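You operate a simulated robot arm through the tools that you are given. There is no shell and no other tool. Be economical: measure what you need, move in short steps, check, and stop when the job is done.

You are at the controls of a simulated two-armed robot. One attempt, no reset.

TASK
Set the green block on the dark cover board, slide in, wedge, close the black knob, pump to mark 1.
Fine: at the jack press; block on the board's middle; burst no edge; the other blocks and the tin jug stay.
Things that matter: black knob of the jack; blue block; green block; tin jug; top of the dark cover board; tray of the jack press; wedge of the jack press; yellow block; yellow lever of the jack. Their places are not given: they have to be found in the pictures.

It is judged by the outcome, as a careful person would: the job done as asked, and still so three seconds after it is handed in. It fails if anything else is knocked over, pushed out of place, dropped, spilled or broken. Lids that push on must go on centred and level and be pressed home; caps that screw on are set level and turned clockwise until they are tight.

THE ROBOT
Two 7-joint arms with fingered hands on one trunk that stands fixed in place. Base frame: the origin is at the foot of the trunk, x ahead of it, y to its left, z up. Units: cm, degrees, N and s.
The left shoulder is at [7, 14, 110.8], the right one opposite. With the tool pointing down near the work surface each hand reaches from about 10 to 66 cm from the base axis, measured 20 degrees to its own side. Payload 3.9 kg a hand.
The tool frame of a hand sits at the grasp point between the pads (the TCP): z along the fingers, y along the line on which they close. The tips reach 2.9 cm beyond it. The gripper opens to 10 cm. The gripper's body begins 3.4 cm behind the TCP. The gripper is a hand of 5 fingers: y runs from the thumb to the fingers, the wrist lies at [-1.5, -10.5, -17.7] in the tool frame, and closing takes about 1.5 s.
Orientation is that of the tool frame in the base frame, as a unit quaternion [w, x, y, z]. With the fingers straight down and the wrist toward the robot, the tool's x, y and z point along [0, 1, 0], [1, 0, 0] and [0, 0, -1] of the base frame.

THE INTERFACE
- The arms move only by the tool servo_tool. It takes "left_motion", "right_motion" or both (then of equal length, played together; a hand with none holds still); each is text: rows parted by semicolons, each of 6 numbers parted by spaces: the shift along the tool's x, y, z in cm, then the turn, a rotation vector about the tool's x, y, z in degrees. In form: x y z rx ry rz; .... A call has 1 to 10 rows; each row is the pose to reach, as a shift and turn from the pose commanded when the call began, along the tool's axes at that moment. "left_fingers" and "right_fingers" are, for a hand that has rows, the opening, from 0 (shut) to 1 (fully open), set as the call begins (left out, the last holds). A row lasts 0.2 s, in which the tool goes at most 5 cm and 8.6 degrees; a call with a longer step from one row to the next is refused whole, and so is a gripper value outside its range. A pose out of reach is approached as far as the arm can. The call stops where the force on the tool passes 90 N (or 10 N more than at its start, if that is more) or the arm is blocked; 0.2 s more then pass. Each finger travels about 15.3 cm/s and halts on what it meets, pressing with about 26 N; the grip force reading is that of the motor and also rises with nothing between the fingers. The clock runs only during rows and for 0.2 s after the last one: add rows that repeat a pose to give the fingers time. It gives the time, the measured TCP pose, the force on the tool (base axes), the opening and the grip force at its end, in the units of the frame above (readings bear some noise), with the torque about the TCP (base axes, N m) and any sound that the robot's microphone picked up.
- Cameras (640 x 400 px; columns grow to the right, rows downward): "scene" is now at [12.63, 3.4, 142.49]; the picture's right is [0.42, -0.91, 0.00], its down [-0.56, -0.26, -0.79] and it looks along [0.71, 0.33, -0.62] (base axes); focal length 223 px, centre (320, 200). "left" rides on the left gripper at [-6.6, -8.6, -12.1] in its tool frame; the picture's right is [-0.76, -0.31, 0.58], its down [0.59, -0.70, 0.40] and it looks along [0.28, 0.64, 0.71] (tool axes); focal length 247 px, centre (320, 200). "right" rides on the right gripper at [6.6, -8.6, -12.1] in its tool frame; the picture's right is [-0.76, 0.31, -0.58], its down [-0.59, -0.70, 0.40] and it looks along [-0.28, 0.64, 0.71] (tool axes); focal length 247 px, centre (320, 200).
- capture(camera): a new picture of that camera. No time passes.
- move_column(by): slides the trunk up (or, below 0, down) by that many cm; the arms and the scene camera ride with it, the base frame stays. It gives what a move gives, with no picture.
- preshape(shape, hand): the hand has 5 fingers and takes this shape, open, in about a second: jaw (thumb against the fingers, like two jaws); tri (thumb and two fingers); tip (a fingertip pinch); poke (one finger out to press); point (the index stretched); flat (the hand flat); cup (the hand cupped); fist (a fist). The gripper value then closes the fingers along that shape, each until it touches; the sizes above hold for jaw. It gives what a move gives, with no picture.
- pan_tilt(pan, tilt): turns the head with the scene camera to pan (to the left, within 86 degrees either way) and tilt (down, from -29 to 69), counted from straight ahead of the robot. It gives what a move gives.
- pixel_to_xyz(camera, pixels): for up to 12 pixels [column, row] of the newest picture of that camera ("zoom" is the newest enlarged one), the place [x, y, z] in the base frame of the surface seen there, good to about 0.3 cm. No time passes.
- zoom(camera, box): a new picture of the part [left, top, right, bottom] of that camera's present view, enlarged. No time passes.
- close_job(): hands the job in; it is judged then, once.

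Keep the steps short. Do not move on a guess: measure, check each grasp and each placing, and mend mistakes. In all there are 80 turns and 48 pictures (those below and enlarged ones count). Leave the grippers open and the arms clear of the work at the hand-in unless told otherwise, and finish with a single line.

The tools are called after "Emit:" as a command line: name --argument value ..., lists and objects as JSON in quotes. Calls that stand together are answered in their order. servo_tool: Moves the arms, as the interface text tells. Its arguments: {"type":"object","properties":{"left_motion":{"type":"string"},"left_fingers":{"type":"number"},"right_motion":{"type":"string"},"right_fingers":{"type":"number"}},"required":[]} The other tools are called the same way: move_column (by) slides the trunk up or down; preshape (shape, hand) gives the hand a shape; pan_tilt (pan, tilt) turns the head that bears the scene camera; capture (camera) takes a picture; pixel_to_xyz (camera, pixels) gives the place of the surface under pixels of a picture; zoom (camera, box) takes an enlarged picture of a part of a camera's view; close_job () hands the job in.

At the start:

```text
time_s: 0.0
left_position: [34.95, 35.69, 128.03]
left_orientation: [0.0, 0.555, 0.832, 0.0]
left_ft_force: [0.1, -0.2, 0.3]
left_wrist_torque: [0.01, 0.03, -0.01]
left_gripper_width: 9.99
left_finger_force: 0.1
left_shape: jaw
right_position: [54.89, -0.03, 125.75]
right_orientation: [-0.001, 0.556, 0.831, 0.001]
right_ft_force: [-1.0, 0.0, -0.1]
right_wrist_torque: [0.0, -0.02, -0.01]
right_gripper_width: 9.97
right_finger_force: 0.2
right_shape: jaw
trunk travel left (down, up): [-75.0, 9.0]
head pan, tilt: [24.9, 38.0]
```

scene: 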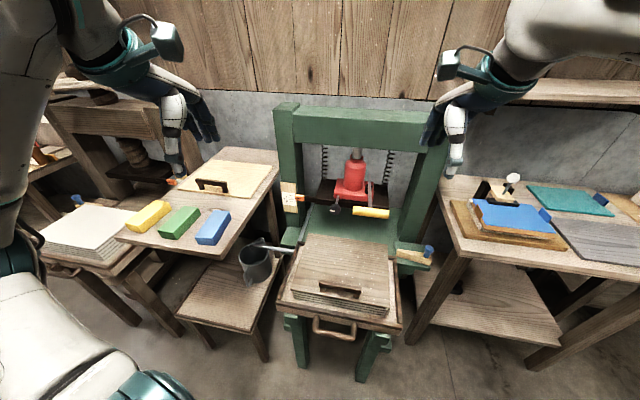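
right: 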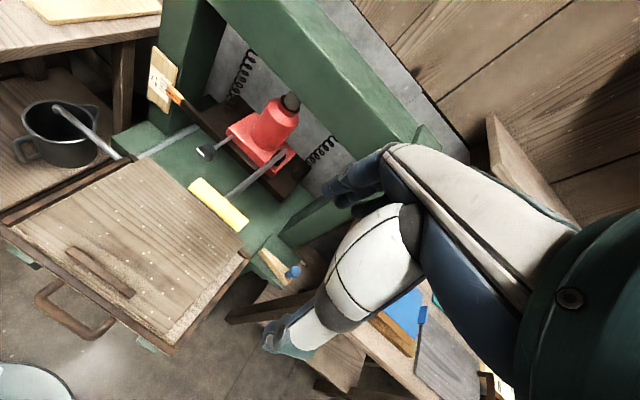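
left: 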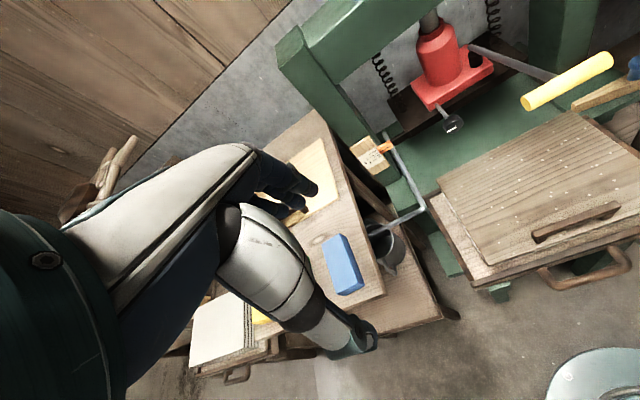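

I see the green press in the middle, the three blocks on the left table, and the tray with a board pulled out. I'll enlarge the press and the blocks to measure them.

Emit:
zoom --camera "scene" --box '[260, 90, 450, 210]'

Emit:
zoom --camera "scene" --box '[260, 200, 450, 320]'

Emit:
pixel_to_xyz --camera "scene" --pixels '[[148, 214], [178, 221], [212, 226], [257, 262], [340, 285], [345, 255], [334, 210], [370, 212], [411, 256], [428, 251], [333, 330], [290, 200]]'

```text
3.33 times, centred on (355, 150) of scene
```

zoom: 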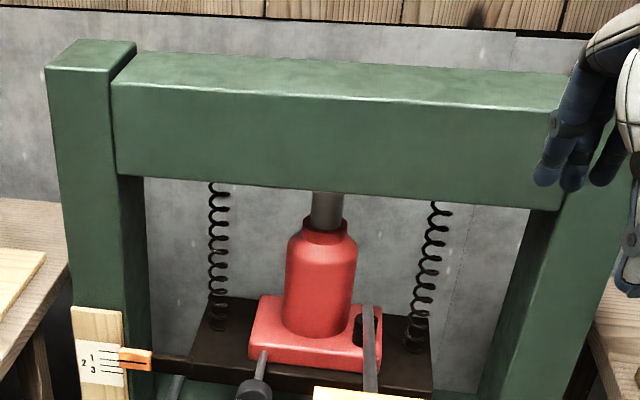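

```text
3.33 times, centred on (355, 260) of scene
```

zoom: 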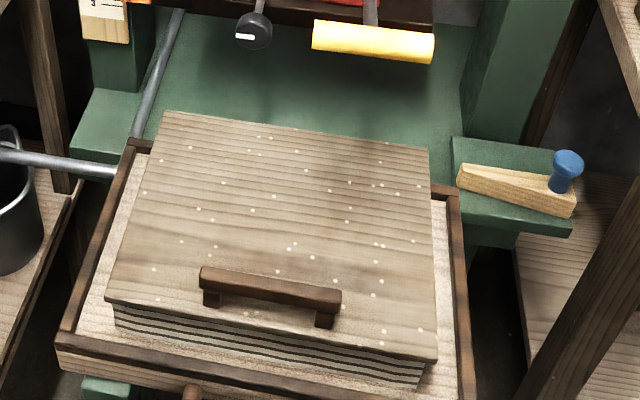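

```text
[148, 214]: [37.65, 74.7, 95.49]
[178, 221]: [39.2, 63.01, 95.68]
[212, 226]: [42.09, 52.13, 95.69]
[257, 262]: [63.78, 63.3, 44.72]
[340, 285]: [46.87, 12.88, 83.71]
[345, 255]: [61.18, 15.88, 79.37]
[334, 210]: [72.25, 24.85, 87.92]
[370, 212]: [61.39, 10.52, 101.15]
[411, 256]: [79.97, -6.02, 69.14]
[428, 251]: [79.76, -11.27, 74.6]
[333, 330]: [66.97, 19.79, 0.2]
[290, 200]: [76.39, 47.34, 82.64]
```

The press's forward axis seems rotated, so I'll measure the tray, board, wedge, plate and blocks in detail.

Emit:
pixel_to_xyz --camera "scene" --pixels '[[310, 236], [381, 246], [292, 288], [388, 307], [320, 284], [360, 290], [300, 245], [390, 258], [279, 300], [399, 325], [320, 322], [335, 337]]'

Emit:
zoom --camera "scene" --box '[380, 220, 460, 270]'

Emit:
zoom --camera "scene" --box '[270, 175, 350, 225]'

Emit:
zoom --camera "scene" --box '[110, 150, 270, 250]'

```text
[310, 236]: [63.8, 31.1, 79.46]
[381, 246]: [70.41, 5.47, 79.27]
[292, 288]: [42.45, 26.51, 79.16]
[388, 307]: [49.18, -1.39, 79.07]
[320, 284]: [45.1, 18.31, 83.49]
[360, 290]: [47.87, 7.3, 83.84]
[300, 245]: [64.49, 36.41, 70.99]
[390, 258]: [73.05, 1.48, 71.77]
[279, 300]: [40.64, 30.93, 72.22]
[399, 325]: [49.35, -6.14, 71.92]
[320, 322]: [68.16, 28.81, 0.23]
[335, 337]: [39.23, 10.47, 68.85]
```

```text
8.00 times, centred on (420, 245) of scene
```

zoom: 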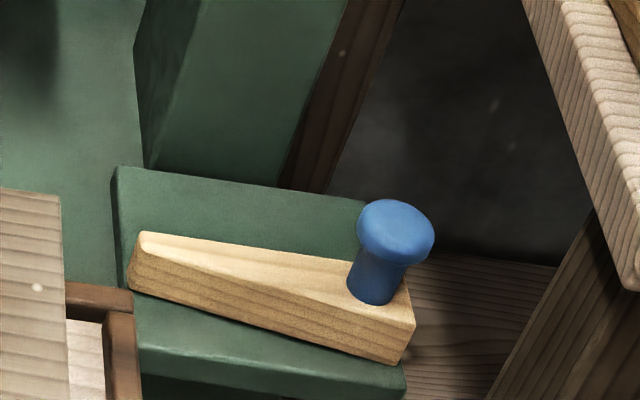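

```text
8.00 times, centred on (310, 200) of scene
```

zoom: 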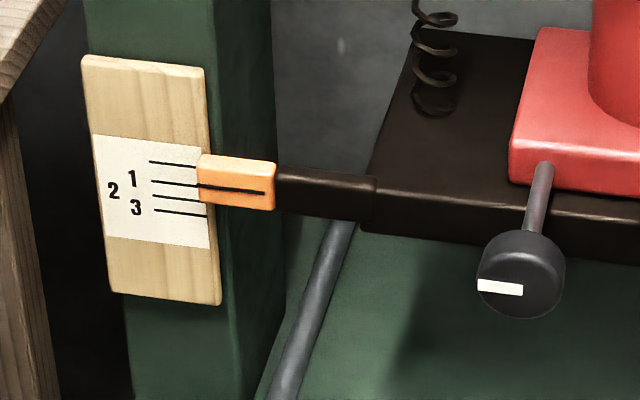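

```text
4.00 times, centred on (190, 200) of scene
```

zoom: 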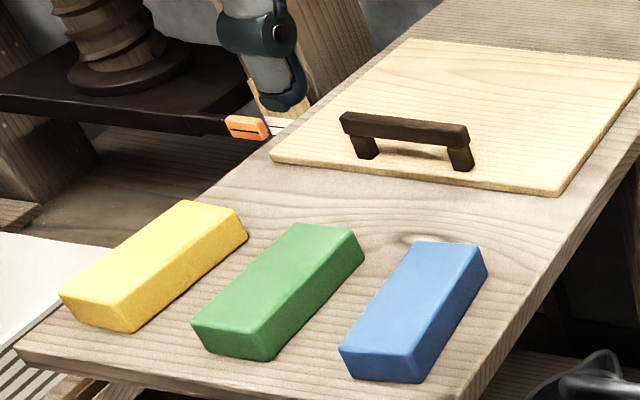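

Marks 0 to 3 can be read on the scale, and the second press at the left isn't ours. Next I'll measure the plate, posts, wedge and lever, and look at the press through the hand cameras.

Emit:
zoom --camera "right" --box '[100, 60, 340, 300]'

Emit:
pixel_to_xyz --camera "scene" --pixels '[[398, 251], [413, 254], [431, 264], [397, 242], [430, 268], [395, 236], [318, 191], [386, 205], [355, 195], [388, 212], [356, 208], [340, 222]]'

Emit:
pixel_to_xyz --camera "right" --pixels '[[245, 258], [292, 271], [210, 150], [268, 180], [238, 222], [195, 185], [240, 188], [290, 155], [250, 110], [155, 140], [262, 250], [285, 290]]'

```text
1.67 times, centred on (220, 180) of right
```

zoom: 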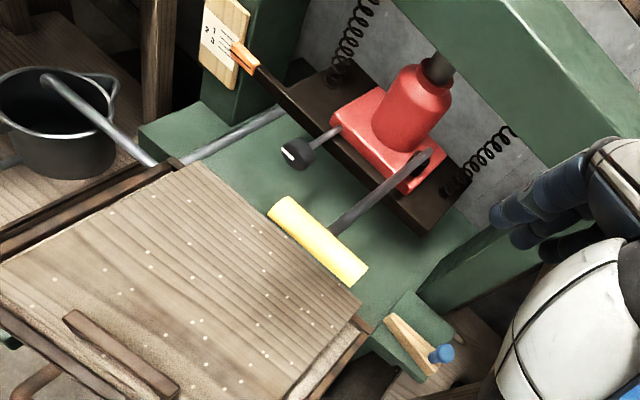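

```text
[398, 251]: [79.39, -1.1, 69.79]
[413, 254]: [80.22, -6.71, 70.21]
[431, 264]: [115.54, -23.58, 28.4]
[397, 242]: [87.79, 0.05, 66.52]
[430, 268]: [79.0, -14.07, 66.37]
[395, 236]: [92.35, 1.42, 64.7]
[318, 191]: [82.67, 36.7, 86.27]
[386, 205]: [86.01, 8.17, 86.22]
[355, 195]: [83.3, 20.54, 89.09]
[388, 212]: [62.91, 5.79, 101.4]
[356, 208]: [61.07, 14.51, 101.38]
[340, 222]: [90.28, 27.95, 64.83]
```

```text
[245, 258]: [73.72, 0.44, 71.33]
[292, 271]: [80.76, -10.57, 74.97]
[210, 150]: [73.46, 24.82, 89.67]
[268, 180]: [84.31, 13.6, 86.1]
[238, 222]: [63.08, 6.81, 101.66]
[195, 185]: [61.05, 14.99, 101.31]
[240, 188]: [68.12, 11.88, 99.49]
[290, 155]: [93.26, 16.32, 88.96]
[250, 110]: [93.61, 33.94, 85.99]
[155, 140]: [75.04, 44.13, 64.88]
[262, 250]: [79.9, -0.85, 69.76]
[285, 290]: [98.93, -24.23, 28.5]
```

The press axis is turned about 14° left, and the wedge slides in ahead of the tray's near edge once the tray is in. Next I'll measure the block corners. I'll use the full zoom box [110,150,270,250], where the blocks show clearly.

Emit:
zoom --camera "scene" --box '[110, 180, 240, 260]'

```text
4.92 times, centred on (175, 220) of scene
```

zoom: 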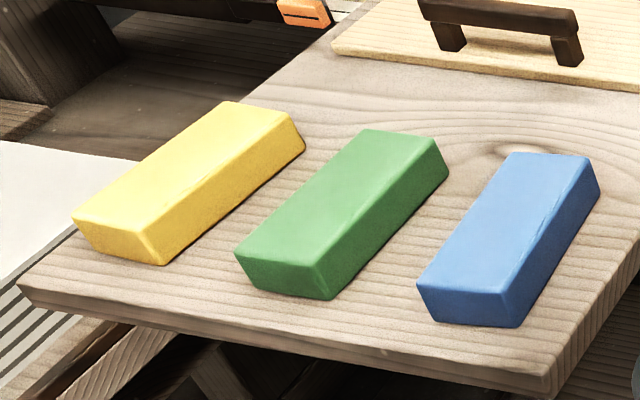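

Emit:
pixel_to_xyz --camera "zoom" --pixels '[[366, 133], [433, 139], [240, 253], [317, 264], [340, 195], [328, 297], [350, 320], [296, 118], [162, 232], [515, 157], [422, 280], [250, 310]]'

```text
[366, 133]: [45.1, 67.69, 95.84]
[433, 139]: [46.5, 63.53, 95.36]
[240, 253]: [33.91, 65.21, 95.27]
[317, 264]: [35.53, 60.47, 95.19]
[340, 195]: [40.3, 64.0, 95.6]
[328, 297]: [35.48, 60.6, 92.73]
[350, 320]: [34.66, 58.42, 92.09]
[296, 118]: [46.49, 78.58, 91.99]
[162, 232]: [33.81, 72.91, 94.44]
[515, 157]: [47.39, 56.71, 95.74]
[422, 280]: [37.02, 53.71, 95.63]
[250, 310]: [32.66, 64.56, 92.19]
```

The green block's centre is about (40.3, 64.2), its top is at z 95.6 and its bottom at 92. It's about 11.7 × 5 cm with its long axis at 14°. I'll move the left hand above it at z 105 and turn it so it closes across the width.

Emit:
servo_tool --left_motion "2.428 1.589 2.3 0 0 -8.14; 4.856 3.178 4.6 0 0 -16.28; 7.284 4.767 6.9 0 0 -24.42; 9.712 6.356 9.2 0 0 -32.56; 12.14 7.945 11.5 0 0 -40.7; 14.568 9.534 13.8 0 0 -48.84; 16.996 11.123 16.1 0 0 -56.98; 19.424 12.712 18.4 0 0 -65.12; 21.852 14.301 20.7 0 0 -73.26; 24.28 15.89 23 0 0 -81.4" --left_fingers 1

Emit:
capture --camera "scene"

Emit:
capture --camera "left"

```text
time_s: 2.2
left_position: [40.79, 64.3, 105.02]
left_orientation: [-0.001, -0.123, 0.992, -0.001]
left_ft_force: [1.1, 0.7, -0.5]
left_wrist_torque: [0.0, 0.03, -0.02]
left_gripper_width: 9.98
left_finger_force: 0.2
left_shape: jaw
left hand out of reach, approached as far as the arm can: row 1, 2, 3, 4, 5
right_position: [55.01, 0.15, 125.67]
right_orientation: [0.0, 0.556, 0.831, -0.001]
right_ft_force: [0.7, 0.8, 0.5]
right_wrist_torque: [0.04, 0.02, 0.01]
right_gripper_width: 9.96
right_finger_force: 0.2
right_shape: jaw
trunk travel left (down, up): [-75.0, 9.0]
head pan, tilt: [24.9, 38.0]
```

```text
37 pictures are left
```

scene: 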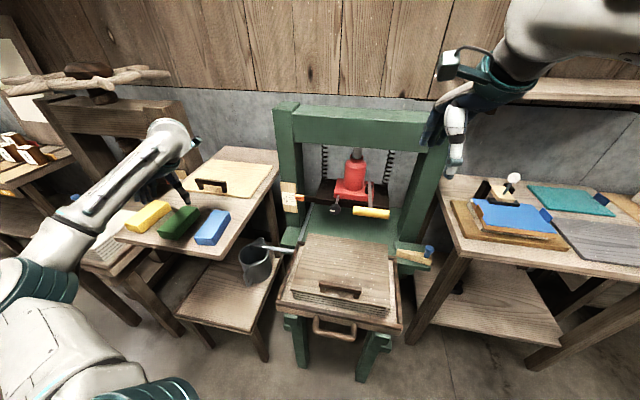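

```text
36 pictures are left
```

left: 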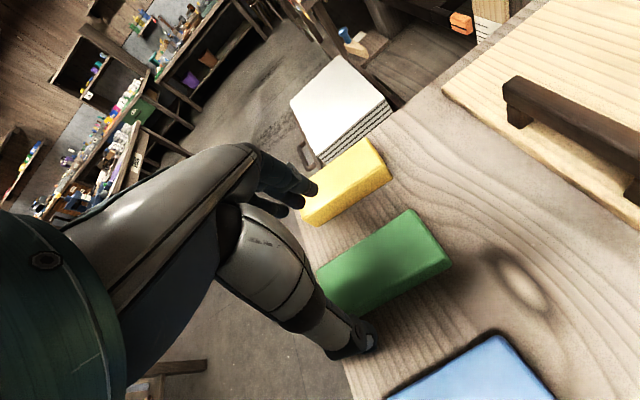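

The hand is above the green block. I'll check the block's position with the hand camera before descending.

Emit:
pixel_to_xyz --camera "left" --pixels '[[408, 212], [446, 260], [380, 250], [338, 282], [385, 292], [318, 266]]'

```text
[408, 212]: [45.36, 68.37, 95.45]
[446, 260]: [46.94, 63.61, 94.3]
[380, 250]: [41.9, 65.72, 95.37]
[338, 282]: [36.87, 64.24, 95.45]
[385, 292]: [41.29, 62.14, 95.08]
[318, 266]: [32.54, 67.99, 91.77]
```

The block centre is at (40.4, 64.4) and the hand is on it. I'll descend 9.2 cm and then close.

Emit:
servo_tool --left_motion "0 0 2.5 0 0 0; 0 0 5 0 0 0; 0 0 7.5 0 0 0; 0 0 9.2 0 0 0; 0 0 9.2 0 0 0"

Emit:
servo_tool --left_motion "0 0 0 0 0 0; 0 0 0 0 0 0; 0 0 0 0 0 0; 0 0 0 0 0 0; 0 0 0 0 0 0; 0 0 0 0 0 0; 0 0 0 0 0 0; 0 0 0 0 0 0" --left_fingers 0

Emit:
capture --camera "left"

```text
time_s: 3.4
left_position: [40.26, 64.17, 95.58]
left_orientation: [0.001, -0.121, 0.993, -0.001]
left_ft_force: [-0.9, 0.3, 0.5]
left_wrist_torque: [0.03, -0.01, 0.0]
left_gripper_width: 10.0
left_finger_force: 0.1
left_shape: jaw
right_position: [54.75, -0.09, 125.85]
right_orientation: [0.0, 0.555, 0.832, 0.0]
right_ft_force: [-0.1, -0.6, -0.1]
right_wrist_torque: [0.02, 0.03, 0.01]
right_gripper_width: 9.97
right_finger_force: 0.1
right_shape: jaw
trunk travel left (down, up): [-75.0, 9.0]
head pan, tilt: [24.9, 38.0]
```

```text
time_s: 5.2
left_position: [40.07, 64.19, 95.58]
left_orientation: [0.0, -0.121, 0.993, 0.0]
left_ft_force: [0.0, -0.7, 0.9]
left_wrist_torque: [-0.04, 0.02, -0.03]
left_gripper_width: 5.37
left_finger_force: 26.3
left_shape: jaw
right_position: [54.81, 0.16, 125.89]
right_orientation: [-0.001, 0.555, 0.832, 0.0]
right_ft_force: [-0.3, -0.3, -0.4]
right_wrist_torque: [-0.01, 0.02, -0.01]
right_gripper_width: 10.0
right_finger_force: 0.0
right_shape: jaw
trunk travel left (down, up): [-75.0, 9.0]
head pan, tilt: [24.9, 38.0]
```

```text
35 pictures are left
```

left: 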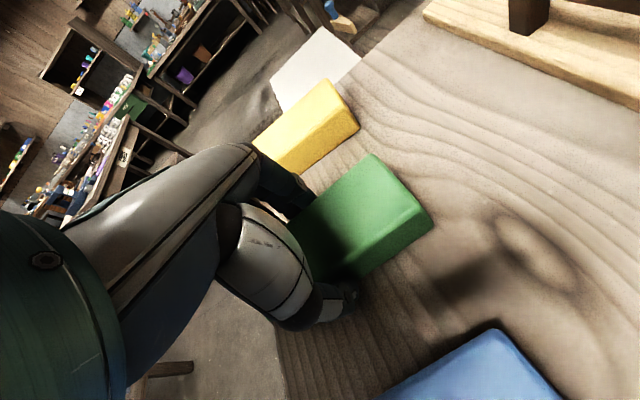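

The grip reads 5.37 cm wide at 26 N. I'll lift the block straight up and start carrying it toward the press, turning as it goes. The right hand moves aside to the right.

Emit:
servo_tool --left_motion "0 0 -3 0 0 0; 0 0 -7 0 0 0; 0 0 -11 0 0 0; 0 0 -14 0 0 0; 0.6 -4 -14 0 0 8; 1.2 -8 -14 0 0 16; 1.8 -12.5 -14 0 0 24; 2.4 -17 -14 0 0 32; 3 -21.5 -14 0 0 40; 3.5 -26 -14 0 0 48" --right_motion "-1.46 -1.69 0 0 0 0; -2.92 -3.38 0 0 0 0; -4.38 -5.07 0 0 0 0; -5.84 -6.76 0 0 0 0; -7.3 -8.45 0 0 0 0; -8.76 -10.14 0 0 0 0; -10.22 -11.83 0 0 0 0; -11.68 -13.52 0 0 0 0; -13.14 -15.21 0 0 0 0; -14.6 -16.9 0 0 0 0"

```text
time_s: 7.4
left_position: [43.01, 37.84, 109.86]
left_orientation: [0.0, 0.294, 0.956, 0.002]
left_ft_force: [0.4, 0.4, -1.7]
left_wrist_torque: [0.02, 0.01, 0.0]
left_gripper_width: 5.35
left_finger_force: 25.9
left_shape: jaw
right_position: [44.68, -20.27, 125.57]
right_orientation: [0.0, 0.555, 0.832, 0.001]
right_ft_force: [0.3, 0.4, -0.3]
right_wrist_torque: [0.02, 0.0, 0.01]
right_gripper_width: 9.98
right_finger_force: 0.0
right_shape: jaw
trunk travel left (down, up): [-75.0, 9.0]
head pan, tilt: [24.9, 38.0]
```

The block is held. I'll continue to above the near part of the tray, at about (46.3, 12.6, 101), and finish the turn to 14°.

Emit:
servo_tool --left_motion "-2.41 -2.71 1.29 0 0 6; -4.83 -5.43 2.57 0 0 12; -7.24 -8.14 3.86 0 0 18; -9.66 -10.86 5.14 0 0 24; -12.07 -13.57 6.43 0 0 30; -14.49 -16.29 7.71 0 0 36; -16.9 -19 9 0 0 42; -16.9 -19 9 0 0 42"

Emit:
capture --camera "left"

Emit:
capture --camera "scene"

```text
time_s: 9.2
left_position: [46.54, 13.31, 101.03]
left_orientation: [0.001, 0.616, 0.787, 0.0]
left_ft_force: [-0.9, 0.4, -1.8]
left_wrist_torque: [0.01, 0.01, 0.01]
left_gripper_width: 5.34
left_finger_force: 26.6
left_shape: jaw
right_position: [44.86, -19.66, 125.77]
right_orientation: [0.001, 0.556, 0.831, 0.0]
right_ft_force: [-0.1, -0.1, 0.3]
right_wrist_torque: [-0.01, -0.02, 0.01]
right_gripper_width: 9.98
right_finger_force: 0.1
right_shape: jaw
trunk travel left (down, up): [-75.0, 9.0]
head pan, tilt: [24.9, 38.0]
```

```text
34 pictures are left
```

left: 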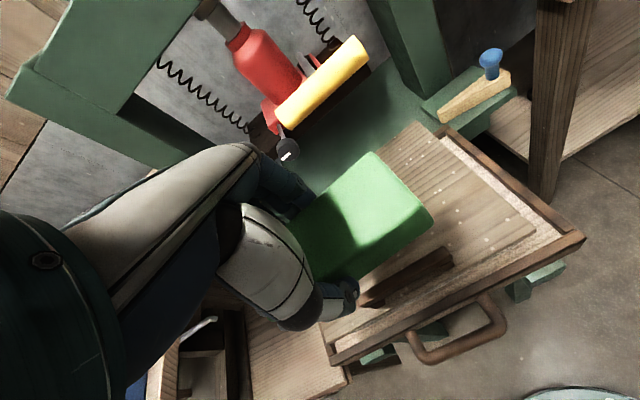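

```text
33 pictures are left
```

scene: 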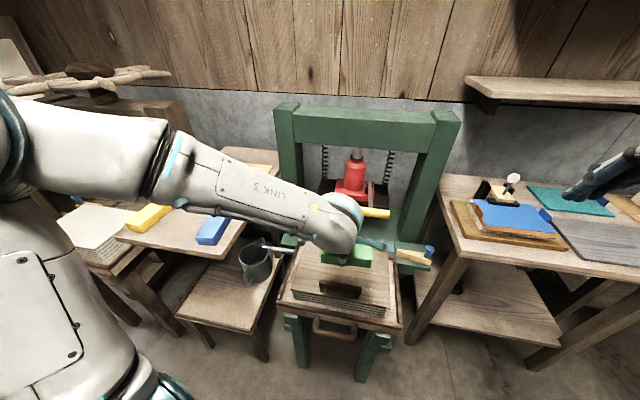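

The block is over the near board area with the lever ahead of it. I'll measure the board corners and the lever from this closer view.

Emit:
pixel_to_xyz --camera "left" --pixels '[[416, 125], [534, 237], [453, 253], [360, 297], [365, 42], [284, 118], [428, 214], [368, 158], [465, 135], [580, 237], [460, 355], [290, 158]]'

Emit:
pixel_to_xyz --camera "scene" --pixels '[[293, 290], [389, 309], [310, 235], [382, 245], [292, 285], [388, 303]]'

```text
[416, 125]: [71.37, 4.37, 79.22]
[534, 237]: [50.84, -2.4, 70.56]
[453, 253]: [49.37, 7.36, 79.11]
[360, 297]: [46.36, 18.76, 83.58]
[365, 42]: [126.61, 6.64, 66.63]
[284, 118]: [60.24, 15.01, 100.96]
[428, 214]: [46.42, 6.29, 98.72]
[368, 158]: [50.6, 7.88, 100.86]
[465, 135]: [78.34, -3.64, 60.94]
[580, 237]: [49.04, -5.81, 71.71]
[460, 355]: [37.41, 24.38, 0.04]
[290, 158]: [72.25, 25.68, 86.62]
```

```text
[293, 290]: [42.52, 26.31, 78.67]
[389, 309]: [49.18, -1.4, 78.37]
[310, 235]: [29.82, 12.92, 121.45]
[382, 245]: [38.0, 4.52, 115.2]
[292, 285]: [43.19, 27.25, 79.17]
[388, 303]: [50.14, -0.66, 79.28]
```

The board centre works out to (56.8, 15.25), with its top at 79.2. I need to be sure the hand clears the lever at z≈98–101, so I'll measure the hand's front surface.

Emit:
pixel_to_xyz --camera "left" --pixels '[[220, 148], [240, 146], [255, 155], [265, 165], [285, 180], [300, 192], [200, 155], [170, 175], [320, 95], [345, 75], [355, 45], [310, 70]]'

```text
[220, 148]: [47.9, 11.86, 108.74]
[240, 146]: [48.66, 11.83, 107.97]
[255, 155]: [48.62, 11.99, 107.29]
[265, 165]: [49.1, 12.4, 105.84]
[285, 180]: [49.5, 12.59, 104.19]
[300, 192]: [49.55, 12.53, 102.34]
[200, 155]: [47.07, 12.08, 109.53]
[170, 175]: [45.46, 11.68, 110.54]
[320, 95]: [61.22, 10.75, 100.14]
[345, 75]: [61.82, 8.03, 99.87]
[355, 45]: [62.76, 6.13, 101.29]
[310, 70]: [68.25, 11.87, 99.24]
```

At its final place the hand stays about 5 cm clear of the lever. I'll go down to z 89, forward 10.4 cm, then down to z 83.3, and check.

Emit:
servo_tool --left_motion "0 0 4 0 0 0; 0 0 8 0 0 0; 0 0 12 0 0 0; 0 3.5 12 0 0 0; 0 7 12 0 0 0; 0 10.4 12 0 0 0; 0 10.4 14 0 0 0; 0 10.4 16 0 0 0; 0 10.4 17.6 0 0 0; 0 10.4 17.6 0 0 0"

Emit:
capture --camera "left"

```text
time_s: 11.4
left_position: [56.6, 15.56, 83.21]
left_orientation: [0.001, 0.616, 0.788, 0.001]
left_ft_force: [-0.1, -0.2, -1.9]
left_wrist_torque: [0.02, -0.02, 0.0]
left_gripper_width: 5.33
left_finger_force: 26.0
left_shape: jaw
right_position: [44.6, -19.96, 125.78]
right_orientation: [0.0, 0.555, 0.832, 0.0]
right_ft_force: [0.0, -0.5, 0.1]
right_wrist_torque: [-0.05, -0.04, 0.02]
right_gripper_width: 9.98
right_finger_force: 0.2
right_shape: jaw
trunk travel left (down, up): [-75.0, 9.0]
head pan, tilt: [24.9, 38.0]
```

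```text
32 pictures are left
```

left: 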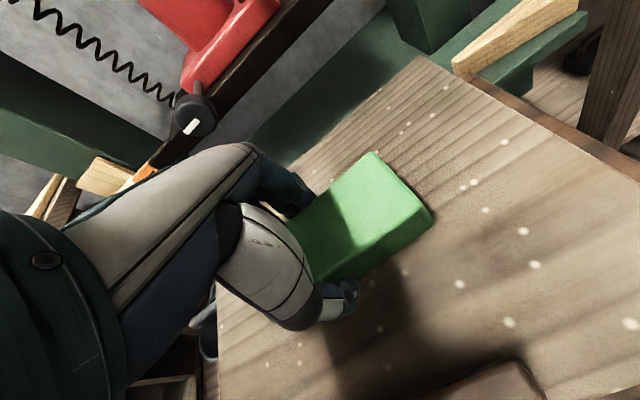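

Emit:
pixel_to_xyz --camera "left" --pixels '[[370, 155], [428, 213], [416, 60], [218, 380], [430, 225], [410, 245], [640, 190], [480, 370], [385, 265]]'

```text
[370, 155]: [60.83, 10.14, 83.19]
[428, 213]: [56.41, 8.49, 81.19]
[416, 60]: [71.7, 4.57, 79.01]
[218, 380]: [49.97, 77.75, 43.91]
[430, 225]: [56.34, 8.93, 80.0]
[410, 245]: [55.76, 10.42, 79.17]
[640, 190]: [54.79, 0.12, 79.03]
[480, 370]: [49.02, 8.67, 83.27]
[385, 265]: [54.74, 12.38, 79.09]
```

The block is about 0.3 cm right of the middle. I'll shift it, lower it to contact and read the force.

Emit:
servo_tool --left_motion "0.3 0 0 0 0 0; 0.3 0 0.25 0 0 0; 0.3 0 0.45 0 0 0; 0.3 0 0.45 0 0 0"

```text
time_s: 12.4
left_position: [56.54, 15.66, 82.81]
left_orientation: [0.001, 0.616, 0.788, 0.001]
left_ft_force: [-1.0, 0.7, 1.8]
left_wrist_torque: [0.01, 0.1, 0.02]
left_gripper_width: 5.34
left_finger_force: 26.3
left_shape: jaw
right_position: [44.71, -19.86, 125.68]
right_orientation: [0.0, 0.556, 0.831, 0.0]
right_ft_force: [0.3, 0.1, 0.0]
right_wrist_torque: [-0.03, 0.0, -0.01]
right_gripper_width: 9.97
right_finger_force: 0.0
right_shape: jaw
trunk travel left (down, up): [-75.0, 9.0]
head pan, tilt: [24.9, 38.0]
```

The force flipped to +1.8 N upward, so the block is on the board. I'll open the hand.

Emit:
servo_tool --left_motion "0 0 0 0 0 0; 0 0 0 0 0 0; 0 0 0 0 0 0; 0 0 0 0 0 0; 0 0 0 0 0 0; 0 0 0 0 0 0" --left_fingers 1

Emit:
servo_tool --left_motion "0 0 -2 0 0 0; 0 0 -4 0 0 0; 0 0 -6 0 0 0; 0 -3 -6 0 0 0; 0 -6 -6 0 0 0; 0 -10 -7 0 0 0; 0 -14 -10 0 0 0; 0 -17 -14 0 0 0"

Emit:
capture --camera "left"

```text
time_s: 13.8
left_position: [56.63, 15.79, 82.79]
left_orientation: [0.001, 0.616, 0.787, 0.001]
left_ft_force: [-0.3, 0.1, -0.4]
left_wrist_torque: [0.03, -0.01, -0.01]
left_gripper_width: 9.99
left_finger_force: 0.1
left_shape: jaw
right_position: [44.85, -19.93, 125.78]
right_orientation: [-0.001, 0.555, 0.832, 0.0]
right_ft_force: [0.5, 0.1, 1.1]
right_wrist_torque: [0.0, 0.01, 0.01]
right_gripper_width: 9.97
right_finger_force: 0.0
right_shape: jaw
trunk travel left (down, up): [-75.0, 9.0]
head pan, tilt: [24.9, 38.0]
```

```text
time_s: 15.6
left_position: [40.38, 11.77, 96.86]
left_orientation: [0.001, 0.616, 0.787, -0.002]
left_ft_force: [-0.4, 0.9, 0.0]
left_wrist_torque: [-0.03, -0.03, 0.01]
left_gripper_width: 9.99
left_finger_force: 0.0
left_shape: jaw
left hand out of reach, approached as far as the arm can: row 8
right_position: [44.76, -19.45, 125.86]
right_orientation: [0.001, 0.556, 0.831, -0.001]
right_ft_force: [0.1, 1.4, 0.2]
right_wrist_torque: [-0.05, -0.01, 0.03]
right_gripper_width: 9.97
right_finger_force: 0.1
right_shape: jaw
trunk travel left (down, up): [-75.0, 9.0]
head pan, tilt: [24.9, 38.0]
```

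```text
31 pictures are left
```

left: 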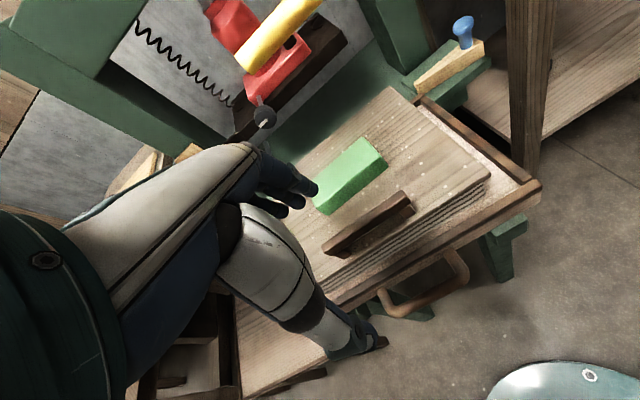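

The block sits on the board. Now I'll measure the tray's front and its handle loop, seen at about (430, 300) in the left picture.

Emit:
pixel_to_xyz --camera "left" --pixels '[[390, 310], [425, 303], [455, 290], [468, 270], [380, 295], [455, 255], [400, 285], [540, 190], [330, 185], [382, 165], [372, 142], [320, 213]]'

Emit:
zoom --camera "left" --box '[320, 180, 560, 330]'

```text
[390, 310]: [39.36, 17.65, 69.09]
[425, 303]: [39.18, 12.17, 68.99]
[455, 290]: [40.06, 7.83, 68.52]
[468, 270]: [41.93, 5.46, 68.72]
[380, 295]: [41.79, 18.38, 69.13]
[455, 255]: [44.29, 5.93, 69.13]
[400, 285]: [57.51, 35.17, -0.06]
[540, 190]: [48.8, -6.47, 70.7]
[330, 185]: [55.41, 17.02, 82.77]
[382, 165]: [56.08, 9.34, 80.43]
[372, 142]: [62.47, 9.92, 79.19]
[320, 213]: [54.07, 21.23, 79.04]
```

```text
2.67 times, centred on (440, 255) of left
```

zoom: 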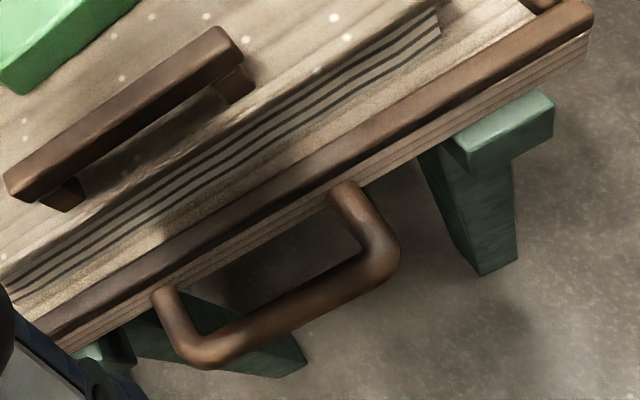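

The handle bar is at pu≈41.2 along the press axis, around (39.6, 11.2), with z≈68. I'll bring the left hand behind and above it with a 45° forward pitch and the fingers part open.

Emit:
servo_tool --left_motion "-0.1 -0.6 2.6 -5.6 0 0; -0.15 -1.2 5.2 -11.2 0 0; -0.2 -1.8 7.8 -16.8 0 0; -0.25 -2.4 10.4 -22.5 0 0; -0.3 -3.0 13 -28 0 0; -0.35 -3.6 15.6 -33.7 0 0; -0.4 -4.2 18.3 -39.3 0 0; -0.45 -4.8 21 -45 0 0; -0.45 -4.8 21 -45 0 0" --left_fingers 0.44

Emit:
capture --camera "left"

Emit:
capture --camera "scene"

```text
time_s: 17.6
left_position: [36.57, 9.3, 76.57]
left_orientation: [0.234, 0.57, 0.727, 0.302]
left_ft_force: [-0.3, 0.7, 0.0]
left_wrist_torque: [0.0, 0.0, -0.02]
left_gripper_width: 4.4
left_finger_force: 0.1
left_shape: jaw
left hand out of reach, approached as far as the arm can: row 1, 2, 3, 4, 5, 8, 9
right_position: [44.66, -19.75, 125.78]
right_orientation: [0.0, 0.556, 0.831, 0.0]
right_ft_force: [-0.5, 0.3, 0.0]
right_wrist_torque: [0.02, -0.02, 0.03]
right_gripper_width: 9.96
right_finger_force: 0.0
right_shape: jaw
trunk travel left (down, up): [-75.0, 9.0]
head pan, tilt: [24.9, 38.0]
```

```text
29 pictures are left
```

left: 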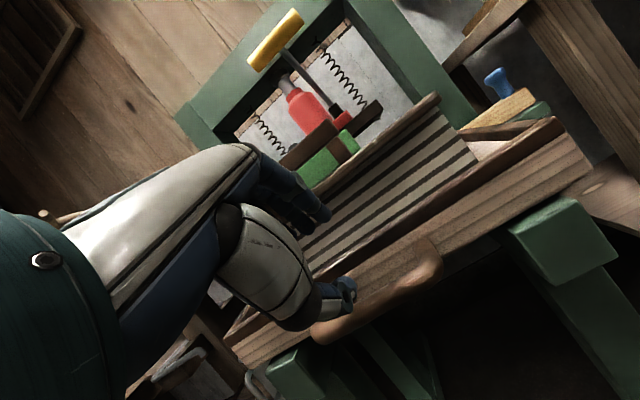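

```text
28 pictures are left
```

scene: 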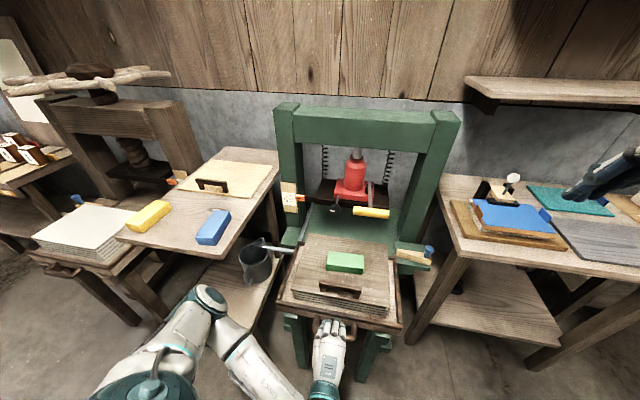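

The hand is behind and above the handle at a 45° pitch. I'll go down and slide in along the fingers so the bar sits between thumb and fingers.

Emit:
servo_tool --left_motion "0 -1.3 2 0 0 0; 0 -2.58 4 0 0 0; 0 -2.58 5.5 0 0 0; 0 -2.58 7.1 0 0 0; 0 -2.58 7.1 0 0 0"

Emit:
zoom --camera "left" --box '[220, 150, 480, 360]'

```text
time_s: 18.8
left_position: [41.21, 8.73, 71.4]
left_orientation: [0.227, 0.571, 0.729, 0.301]
left_ft_force: [-0.3, -0.7, 0.6]
left_wrist_torque: [0.0, 0.0, 0.01]
left_gripper_width: 4.43
left_finger_force: 0.1
left_shape: jaw
left hand out of reach, approached as far as the arm can: row 1, 2, 3, 4, 5
right_position: [44.65, -20.04, 125.72]
right_orientation: [0.0, 0.556, 0.831, 0.0]
right_ft_force: [-0.1, 0.1, -0.4]
right_wrist_torque: [-0.01, 0.0, -0.01]
right_gripper_width: 10.03
right_finger_force: 0.1
right_shape: jaw
trunk travel left (down, up): [-75.0, 9.0]
head pan, tilt: [24.9, 38.0]
```

```text
1.90 times, centred on (350, 255) of left
```

zoom: 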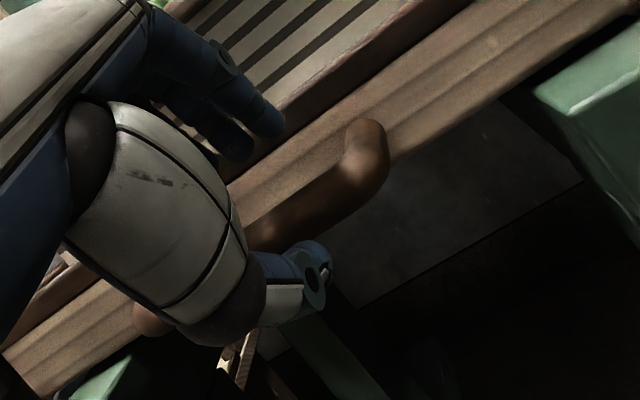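

The arm can't reach this pitched pose so close to the trunk. I'll measure the bar and tray front here, then try again pointing straight down.

Emit:
pixel_to_xyz --camera "zoom" --pixels '[[365, 130], [375, 170], [320, 200], [290, 225], [420, 120], [440, 95], [350, 90], [280, 140], [330, 150], [240, 200]]'

Emit:
servo_tool --left_motion "0 0 0 8 0 0; 0 1 -2 16 0 0; 0 2 -4 24 0 0; 0 3 -6 32 0 0; 0 3.5 -7.5 40 0 0; 0 3.5 -9 45 0 0; 0 3.5 -9 45 0 0"

```text
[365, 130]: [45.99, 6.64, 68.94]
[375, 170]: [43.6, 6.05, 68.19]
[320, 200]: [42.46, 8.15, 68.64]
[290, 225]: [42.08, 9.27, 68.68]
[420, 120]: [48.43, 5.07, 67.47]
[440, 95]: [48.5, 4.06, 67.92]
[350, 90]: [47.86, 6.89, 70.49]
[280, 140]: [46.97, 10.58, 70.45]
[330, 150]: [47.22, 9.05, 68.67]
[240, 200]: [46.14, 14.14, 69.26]
```

```text
time_s: 20.4
left_position: [37.38, 7.75, 80.2]
left_orientation: [0.0, 0.617, 0.787, 0.0]
left_ft_force: [-0.1, -0.9, 0.0]
left_wrist_torque: [-0.01, 0.04, -0.02]
left_gripper_width: 4.4
left_finger_force: 0.0
left_shape: jaw
right_position: [44.74, -19.94, 125.74]
right_orientation: [0.0, 0.556, 0.831, 0.0]
right_ft_force: [1.3, -0.9, -0.4]
right_wrist_torque: [0.03, 0.02, 0.01]
right_gripper_width: 9.99
right_finger_force: 0.0
right_shape: jaw
trunk travel left (down, up): [-75.0, 9.0]
head pan, tilt: [24.9, 38.0]
```

The earlier slip nudged the tray in by about 2 cm with hardly any force. The bar is now at pu≈43.3 and the front wall at 48. I'll straddle the bar from straight above and look.

Emit:
servo_tool --left_motion "1.2 2.5 0 0 0 0; 2.5 5.1 0 0 0 0; 2.5 5.1 4 0 0 0; 2.5 5.1 8 0 0 0; 2.5 5.1 11.5 0 0 0; 2.5 5.1 11.5 0 0 0"

Emit:
zoom --camera "left" --box '[220, 100, 540, 360]'

```text
time_s: 21.8
left_position: [41.71, 11.6, 68.6]
left_orientation: [-0.001, 0.617, 0.787, 0.001]
left_ft_force: [3.4, 0.2, -2.3]
left_wrist_torque: [-0.04, 0.06, -0.06]
left_gripper_width: 4.47
left_finger_force: 0.1
left_shape: jaw
right_position: [44.68, -19.94, 125.67]
right_orientation: [0.0, 0.556, 0.831, 0.0]
right_ft_force: [-0.4, 0.0, 0.2]
right_wrist_torque: [0.03, -0.04, -0.04]
right_gripper_width: 9.96
right_finger_force: 0.1
right_shape: jaw
trunk travel left (down, up): [-75.0, 9.0]
head pan, tilt: [24.9, 38.0]
```

```text
1.54 times, centred on (380, 230) of left
```

zoom: 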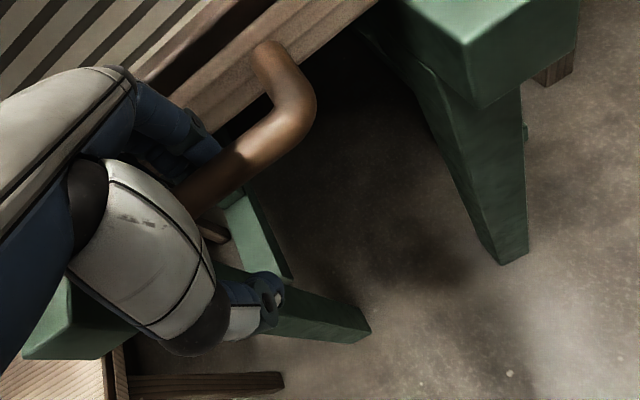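

The fingers are inside the loop and the thumb is outside. I'll close on the bar.

Emit:
servo_tool --left_motion "0 0 0 0 0 0; 0 0 0 0 0 0; 0 0 0 0 0 0; 0 0 0 0 0 0; 0 0 0 0 0 0; 0 0 0 0 0 0" --left_fingers 0

Emit:
servo_tool --left_motion "0 1.5 0 0 0 0; 0 3 0 0 0 0; 0 4.5 0 0 0 0; 0 6 0 0 0 0; 0 6 0 0 0 0"

```text
time_s: 23.2
left_position: [41.75, 11.67, 68.56]
left_orientation: [-0.001, 0.616, 0.788, -0.002]
left_ft_force: [-0.8, 0.5, -13.7]
left_wrist_torque: [-0.05, 0.22, -0.15]
left_gripper_width: 0.93
left_finger_force: 25.8
left_shape: jaw
right_position: [44.84, -19.93, 125.66]
right_orientation: [0.0, 0.556, 0.831, 0.001]
right_ft_force: [-1.3, -1.1, 0.2]
right_wrist_torque: [0.0, 0.04, -0.02]
right_gripper_width: 10.0
right_finger_force: 0.0
right_shape: jaw
trunk travel left (down, up): [-75.0, 9.0]
head pan, tilt: [24.9, 38.0]
```

```text
time_s: 24.4
left_position: [47.7, 13.06, 68.54]
left_orientation: [0.0, 0.616, 0.788, 0.0]
left_ft_force: [2.2, -0.5, -21.3]
left_wrist_torque: [-0.15, 0.35, -0.21]
left_gripper_width: 0.88
left_finger_force: 26.1
left_shape: jaw
right_position: [45.01, -19.88, 125.64]
right_orientation: [-0.001, 0.556, 0.832, -0.001]
right_ft_force: [0.2, 0.0, 0.2]
right_wrist_torque: [0.0, 0.0, -0.01]
right_gripper_width: 9.98
right_finger_force: 0.1
right_shape: jaw
trunk travel left (down, up): [-75.0, 9.0]
head pan, tilt: [24.9, 38.0]
```

The width of 0.9 cm means the fingers pinch low on the bar and pull up at 21 N. I'll lower the hand slightly to relieve that, then keep pushing in.

Emit:
servo_tool --left_motion "0 0 0.7 0 0 0; 0 0 0.7 0 0 0; 0 2 0.7 0 0 0; 0 4 0.7 0 0 0; 0 6 0.7 0 0 0; 0 8 0.7 0 0 0; 0 8 0.7 0 0 0"

Emit:
capture --camera "scene"

```text
time_s: 26.0
left_position: [55.32, 14.87, 68.07]
left_orientation: [0.0, 0.617, 0.787, 0.001]
left_ft_force: [2.3, -3.5, -2.1]
left_wrist_torque: [0.05, 0.04, -0.29]
left_gripper_width: 0.88
left_finger_force: 26.3
left_shape: jaw
right_position: [44.86, -19.92, 125.79]
right_orientation: [0.0, 0.556, 0.831, 0.0]
right_ft_force: [-0.2, -0.2, 0.2]
right_wrist_torque: [-0.03, 0.02, -0.03]
right_gripper_width: 9.99
right_finger_force: 0.1
right_shape: jaw
trunk travel left (down, up): [-75.0, 9.0]
head pan, tilt: [24.9, 38.0]
```

```text
25 pictures are left
```

scene: 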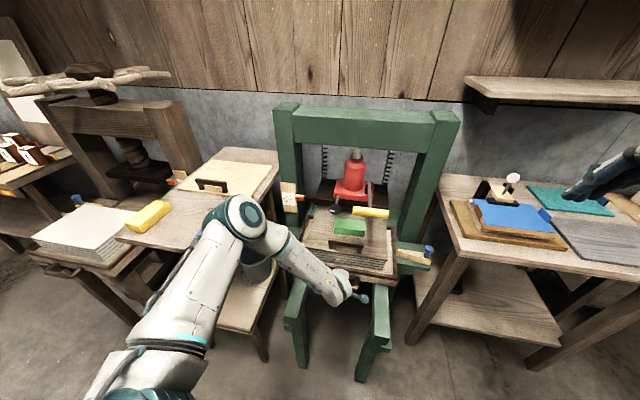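

The tray slides easily and the block rides along. Before it goes under the plate, I'll check the plate's underside height against the block top at 82.8.

Emit:
zoom --camera "scene" --box '[285, 175, 415, 255]'

```text
4.92 times, centred on (350, 215) of scene
```

zoom: 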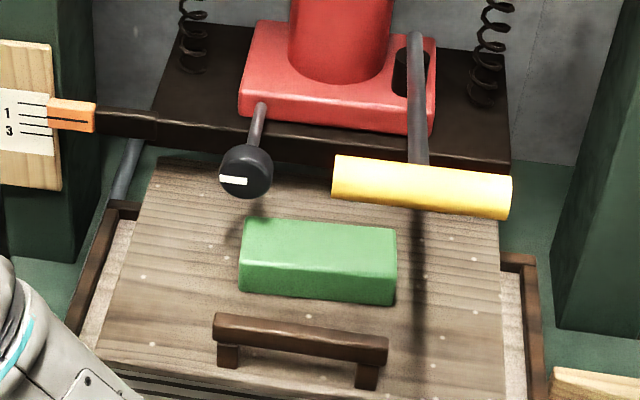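

Emit:
pixel_to_xyz --camera "zoom" --pixels '[[200, 137], [200, 152], [320, 155], [500, 168], [155, 116], [250, 225], [390, 238], [500, 240], [150, 165], [240, 185], [262, 110], [420, 100]]'

```text
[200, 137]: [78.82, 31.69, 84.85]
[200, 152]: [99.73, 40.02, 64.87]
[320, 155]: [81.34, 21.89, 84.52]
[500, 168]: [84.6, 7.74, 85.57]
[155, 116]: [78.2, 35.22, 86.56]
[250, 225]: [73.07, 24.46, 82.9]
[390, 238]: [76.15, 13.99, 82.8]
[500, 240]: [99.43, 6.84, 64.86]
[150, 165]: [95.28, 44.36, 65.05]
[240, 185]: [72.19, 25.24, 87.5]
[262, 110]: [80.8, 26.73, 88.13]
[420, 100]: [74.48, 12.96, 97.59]
```

The plate underside is at about 84, so there's about 1 cm clearance. The plate front is at pu 84.1. I'll keep pushing about 17 cm more, in steps.

Emit:
servo_tool --left_motion "0 2.2 0 0 0 0; 0 4.4 0 0 0 0; 0 6.6 0 0 0 0; 0 8.8 0 0 0 0; 0 11 0 0 0 0; 0 11 0 0 0 0"

Emit:
servo_tool --left_motion "0 1 0 0 0 0; 0 2 0 0 0 0; 0 3 0 0 0 0; 0 3 0 0 0 0"

```text
time_s: 27.4
left_position: [66.09, 17.45, 68.06]
left_orientation: [0.001, 0.616, 0.788, -0.001]
left_ft_force: [3.4, -1.3, -5.2]
left_wrist_torque: [0.06, 0.09, -0.27]
left_gripper_width: 0.9
left_finger_force: 26.5
left_shape: jaw
right_position: [44.9, -19.86, 125.71]
right_orientation: [0.0, 0.556, 0.831, 0.0]
right_ft_force: [-0.2, 0.2, 0.3]
right_wrist_torque: [-0.03, 0.02, -0.02]
right_gripper_width: 9.98
right_finger_force: 0.2
right_shape: jaw
trunk travel left (down, up): [-75.0, 9.0]
head pan, tilt: [24.9, 38.0]
```

```text
time_s: 28.4
left_position: [69.07, 18.18, 67.97]
left_orientation: [-0.001, 0.617, 0.787, 0.0]
left_ft_force: [-0.8, -2.1, -8.6]
left_wrist_torque: [0.0, 0.11, -0.2]
left_gripper_width: 0.85
left_finger_force: 26.2
left_shape: jaw
right_position: [44.89, -19.87, 125.59]
right_orientation: [0.0, 0.556, 0.831, 0.0]
right_ft_force: [-0.1, 0.4, -0.7]
right_wrist_torque: [-0.01, -0.03, 0.01]
right_gripper_width: 9.98
right_finger_force: 0.0
right_shape: jaw
trunk travel left (down, up): [-75.0, 9.0]
head pan, tilt: [24.9, 38.0]
```

Emit:
servo_tool --left_motion "0 0.7 0 0 0 0; 0 1.4 0 0 0 0; 0 2 0 0 0 0; 0 2 0 0 0 0"

Emit:
servo_tool --left_motion "0 0.5 0 0 0 0; 0 1 0 0 0 0; 0 1.5 0 0 0 0; 0 1.5 0 0 0 0"

Emit:
zoom --camera "scene" --box '[270, 160, 450, 280]'

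```text
time_s: 29.4
left_position: [70.94, 18.65, 67.9]
left_orientation: [0.0, 0.616, 0.788, 0.0]
left_ft_force: [-0.4, -3.8, -7.0]
left_wrist_torque: [-0.01, 0.11, -0.27]
left_gripper_width: 0.85
left_finger_force: 26.1
left_shape: jaw
right_position: [44.89, -20.02, 125.69]
right_orientation: [0.0, 0.556, 0.831, 0.0]
right_ft_force: [0.0, -0.6, 0.6]
right_wrist_torque: [0.0, 0.01, 0.0]
right_gripper_width: 9.99
right_finger_force: 0.0
right_shape: jaw
trunk travel left (down, up): [-75.0, 9.0]
head pan, tilt: [24.9, 38.0]
```

```text
time_s: 30.4
left_position: [71.72, 18.86, 68.03]
left_orientation: [-0.001, 0.618, 0.787, 0.0]
left_ft_force: [-36.9, -12.4, 0.7]
left_wrist_torque: [-0.01, -0.05, -0.03]
left_gripper_width: 0.92
left_finger_force: 25.7
left_shape: jaw
right_position: [44.19, -20.13, 125.81]
right_orientation: [0.001, 0.556, 0.831, 0.003]
right_ft_force: [0.3, -0.1, -0.3]
right_wrist_torque: [0.01, -0.03, -0.03]
right_gripper_width: 9.97
right_finger_force: 0.2
right_shape: jaw
trunk travel left (down, up): [-75.0, 9.0]
head pan, tilt: [24.9, 38.0]
```

```text
3.33 times, centred on (360, 220) of scene
```

zoom: 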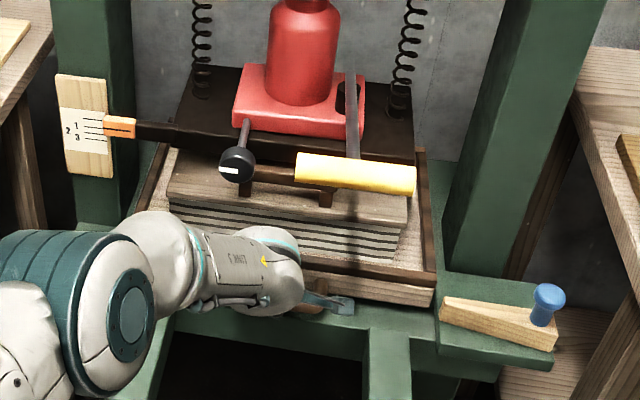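

The tray met its stop: 37 N at pu 74.1. It sits fully under the plate. I'll open partly, slip left and up just clear of the bar while staying under the lever, then withdraw.

Emit:
servo_tool --left_motion "0 -0.7 0 0 0 0; 0 -0.7 0 0 0 0; 0 -0.7 0 0 0 0; 0 -0.7 0 0 0 0; 0 -0.7 0 0 0 0" --left_fingers 0.44

Emit:
servo_tool --left_motion "1 0 0 0 0 0; 2 0 -1 0 0 0; 2 0 -3 0 0 0; 2 0 -5 0 0 0; 2 -4 -5 0 0 0; 2 -8 -5 0 0 0; 4 -12 -5 0 0 0; 6 -15 -5 0 0 0"

Emit:
zoom --camera "scene" --box '[260, 160, 460, 290]'

```text
time_s: 31.6
left_position: [71.46, 18.79, 68.05]
left_orientation: [0.0, 0.617, 0.787, 0.002]
left_ft_force: [-21.4, -5.5, -3.9]
left_wrist_torque: [-0.05, -0.13, 0.28]
left_gripper_width: 3.87
left_finger_force: 0.1
left_shape: jaw
right_position: [44.58, -19.91, 125.78]
right_orientation: [0.0, 0.556, 0.831, 0.001]
right_ft_force: [0.1, 0.1, -0.3]
right_wrist_torque: [-0.03, 0.01, -0.01]
right_gripper_width: 9.98
right_finger_force: 0.1
right_shape: jaw
trunk travel left (down, up): [-75.0, 9.0]
head pan, tilt: [24.9, 38.0]
```

```text
time_s: 33.4
left_position: [55.62, 21.1, 72.97]
left_orientation: [0.001, 0.616, 0.787, 0.002]
left_ft_force: [0.6, 0.9, 0.4]
left_wrist_torque: [0.01, 0.02, -0.02]
left_gripper_width: 4.36
left_finger_force: 0.1
left_shape: jaw
right_position: [44.74, -19.97, 125.85]
right_orientation: [0.0, 0.555, 0.832, 0.001]
right_ft_force: [1.1, 0.0, -0.3]
right_wrist_torque: [-0.01, -0.01, -0.01]
right_gripper_width: 9.98
right_finger_force: 0.1
right_shape: jaw
trunk travel left (down, up): [-75.0, 9.0]
head pan, tilt: [24.9, 38.0]
```

```text
3.08 times, centred on (360, 225) of scene
```

zoom: 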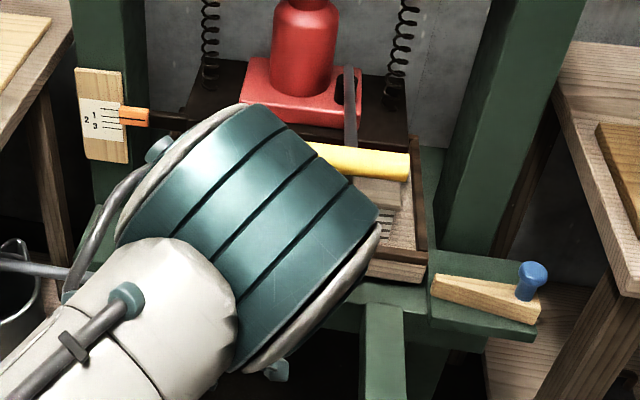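

I'll retract the left arm back, up and to the left so the view clears.

Emit:
servo_tool --left_motion "0 -4 0 0 0 0; 0 -8 -1 0 0 0; 2 -9 -5 0 0 0; 4 -10 -9 0 0 0; 6 -11 -13 0 0 0; 8 -12 -17 0 0 0; 10 -13 -21 0 0 0; 12 -14 -25 0 0 0; 14 -14.5 -29 0 0 0; 15 -14.5 -32 0 0 0" --left_fingers 1

Emit:
capture --camera "scene"

Emit:
zoom --camera "scene" --box '[370, 220, 450, 280]'

```text
time_s: 35.6
left_position: [42.6, 26.9, 91.94]
left_orientation: [0.0, 0.617, 0.787, 0.0]
left_ft_force: [0.6, 1.1, 0.3]
left_wrist_torque: [-0.01, 0.01, 0.03]
left_gripper_width: 9.99
left_finger_force: 0.1
left_shape: jaw
left hand out of reach, approached as far as the arm can: row 6, 7, 8, 9, 10
right_position: [44.69, -19.94, 125.7]
right_orientation: [0.001, 0.555, 0.832, 0.0]
right_ft_force: [-0.2, 0.2, -0.4]
right_wrist_torque: [0.02, 0.01, -0.03]
right_gripper_width: 9.98
right_finger_force: 0.0
right_shape: jaw
trunk travel left (down, up): [-75.0, 9.0]
head pan, tilt: [24.9, 38.0]
```

```text
21 pictures are left
```

scene: 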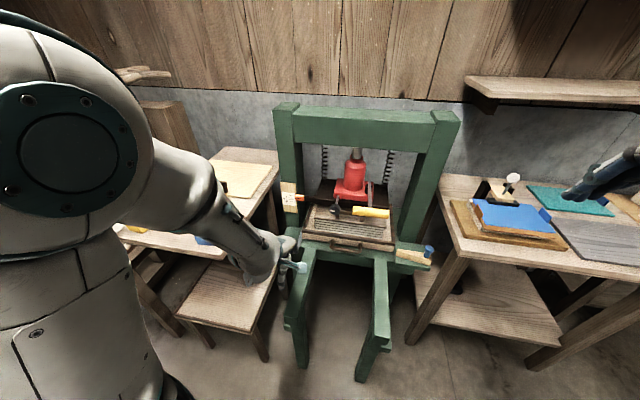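

```text
6.67 times, centred on (410, 250) of scene
```

zoom: 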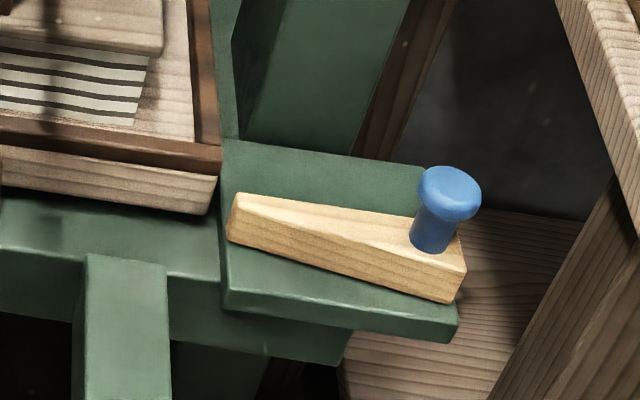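

The wedge lies just in front of the tray's near edge with its thin end pointing left. I'll measure the knob, wedge and tray front.

Emit:
pixel_to_xyz --camera "zoom" --pixels '[[450, 182], [470, 200], [435, 240], [238, 200], [232, 235], [460, 265], [455, 300], [330, 205], [210, 170], [205, 210], [20, 160], [300, 300]]'

```text
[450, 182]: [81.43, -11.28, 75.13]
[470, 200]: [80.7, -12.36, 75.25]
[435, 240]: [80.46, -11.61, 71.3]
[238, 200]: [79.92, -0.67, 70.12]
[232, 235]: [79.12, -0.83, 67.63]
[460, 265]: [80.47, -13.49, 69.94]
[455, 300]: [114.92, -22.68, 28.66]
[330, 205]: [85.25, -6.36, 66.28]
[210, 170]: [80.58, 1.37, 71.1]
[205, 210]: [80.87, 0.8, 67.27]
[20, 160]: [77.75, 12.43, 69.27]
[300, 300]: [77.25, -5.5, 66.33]
```

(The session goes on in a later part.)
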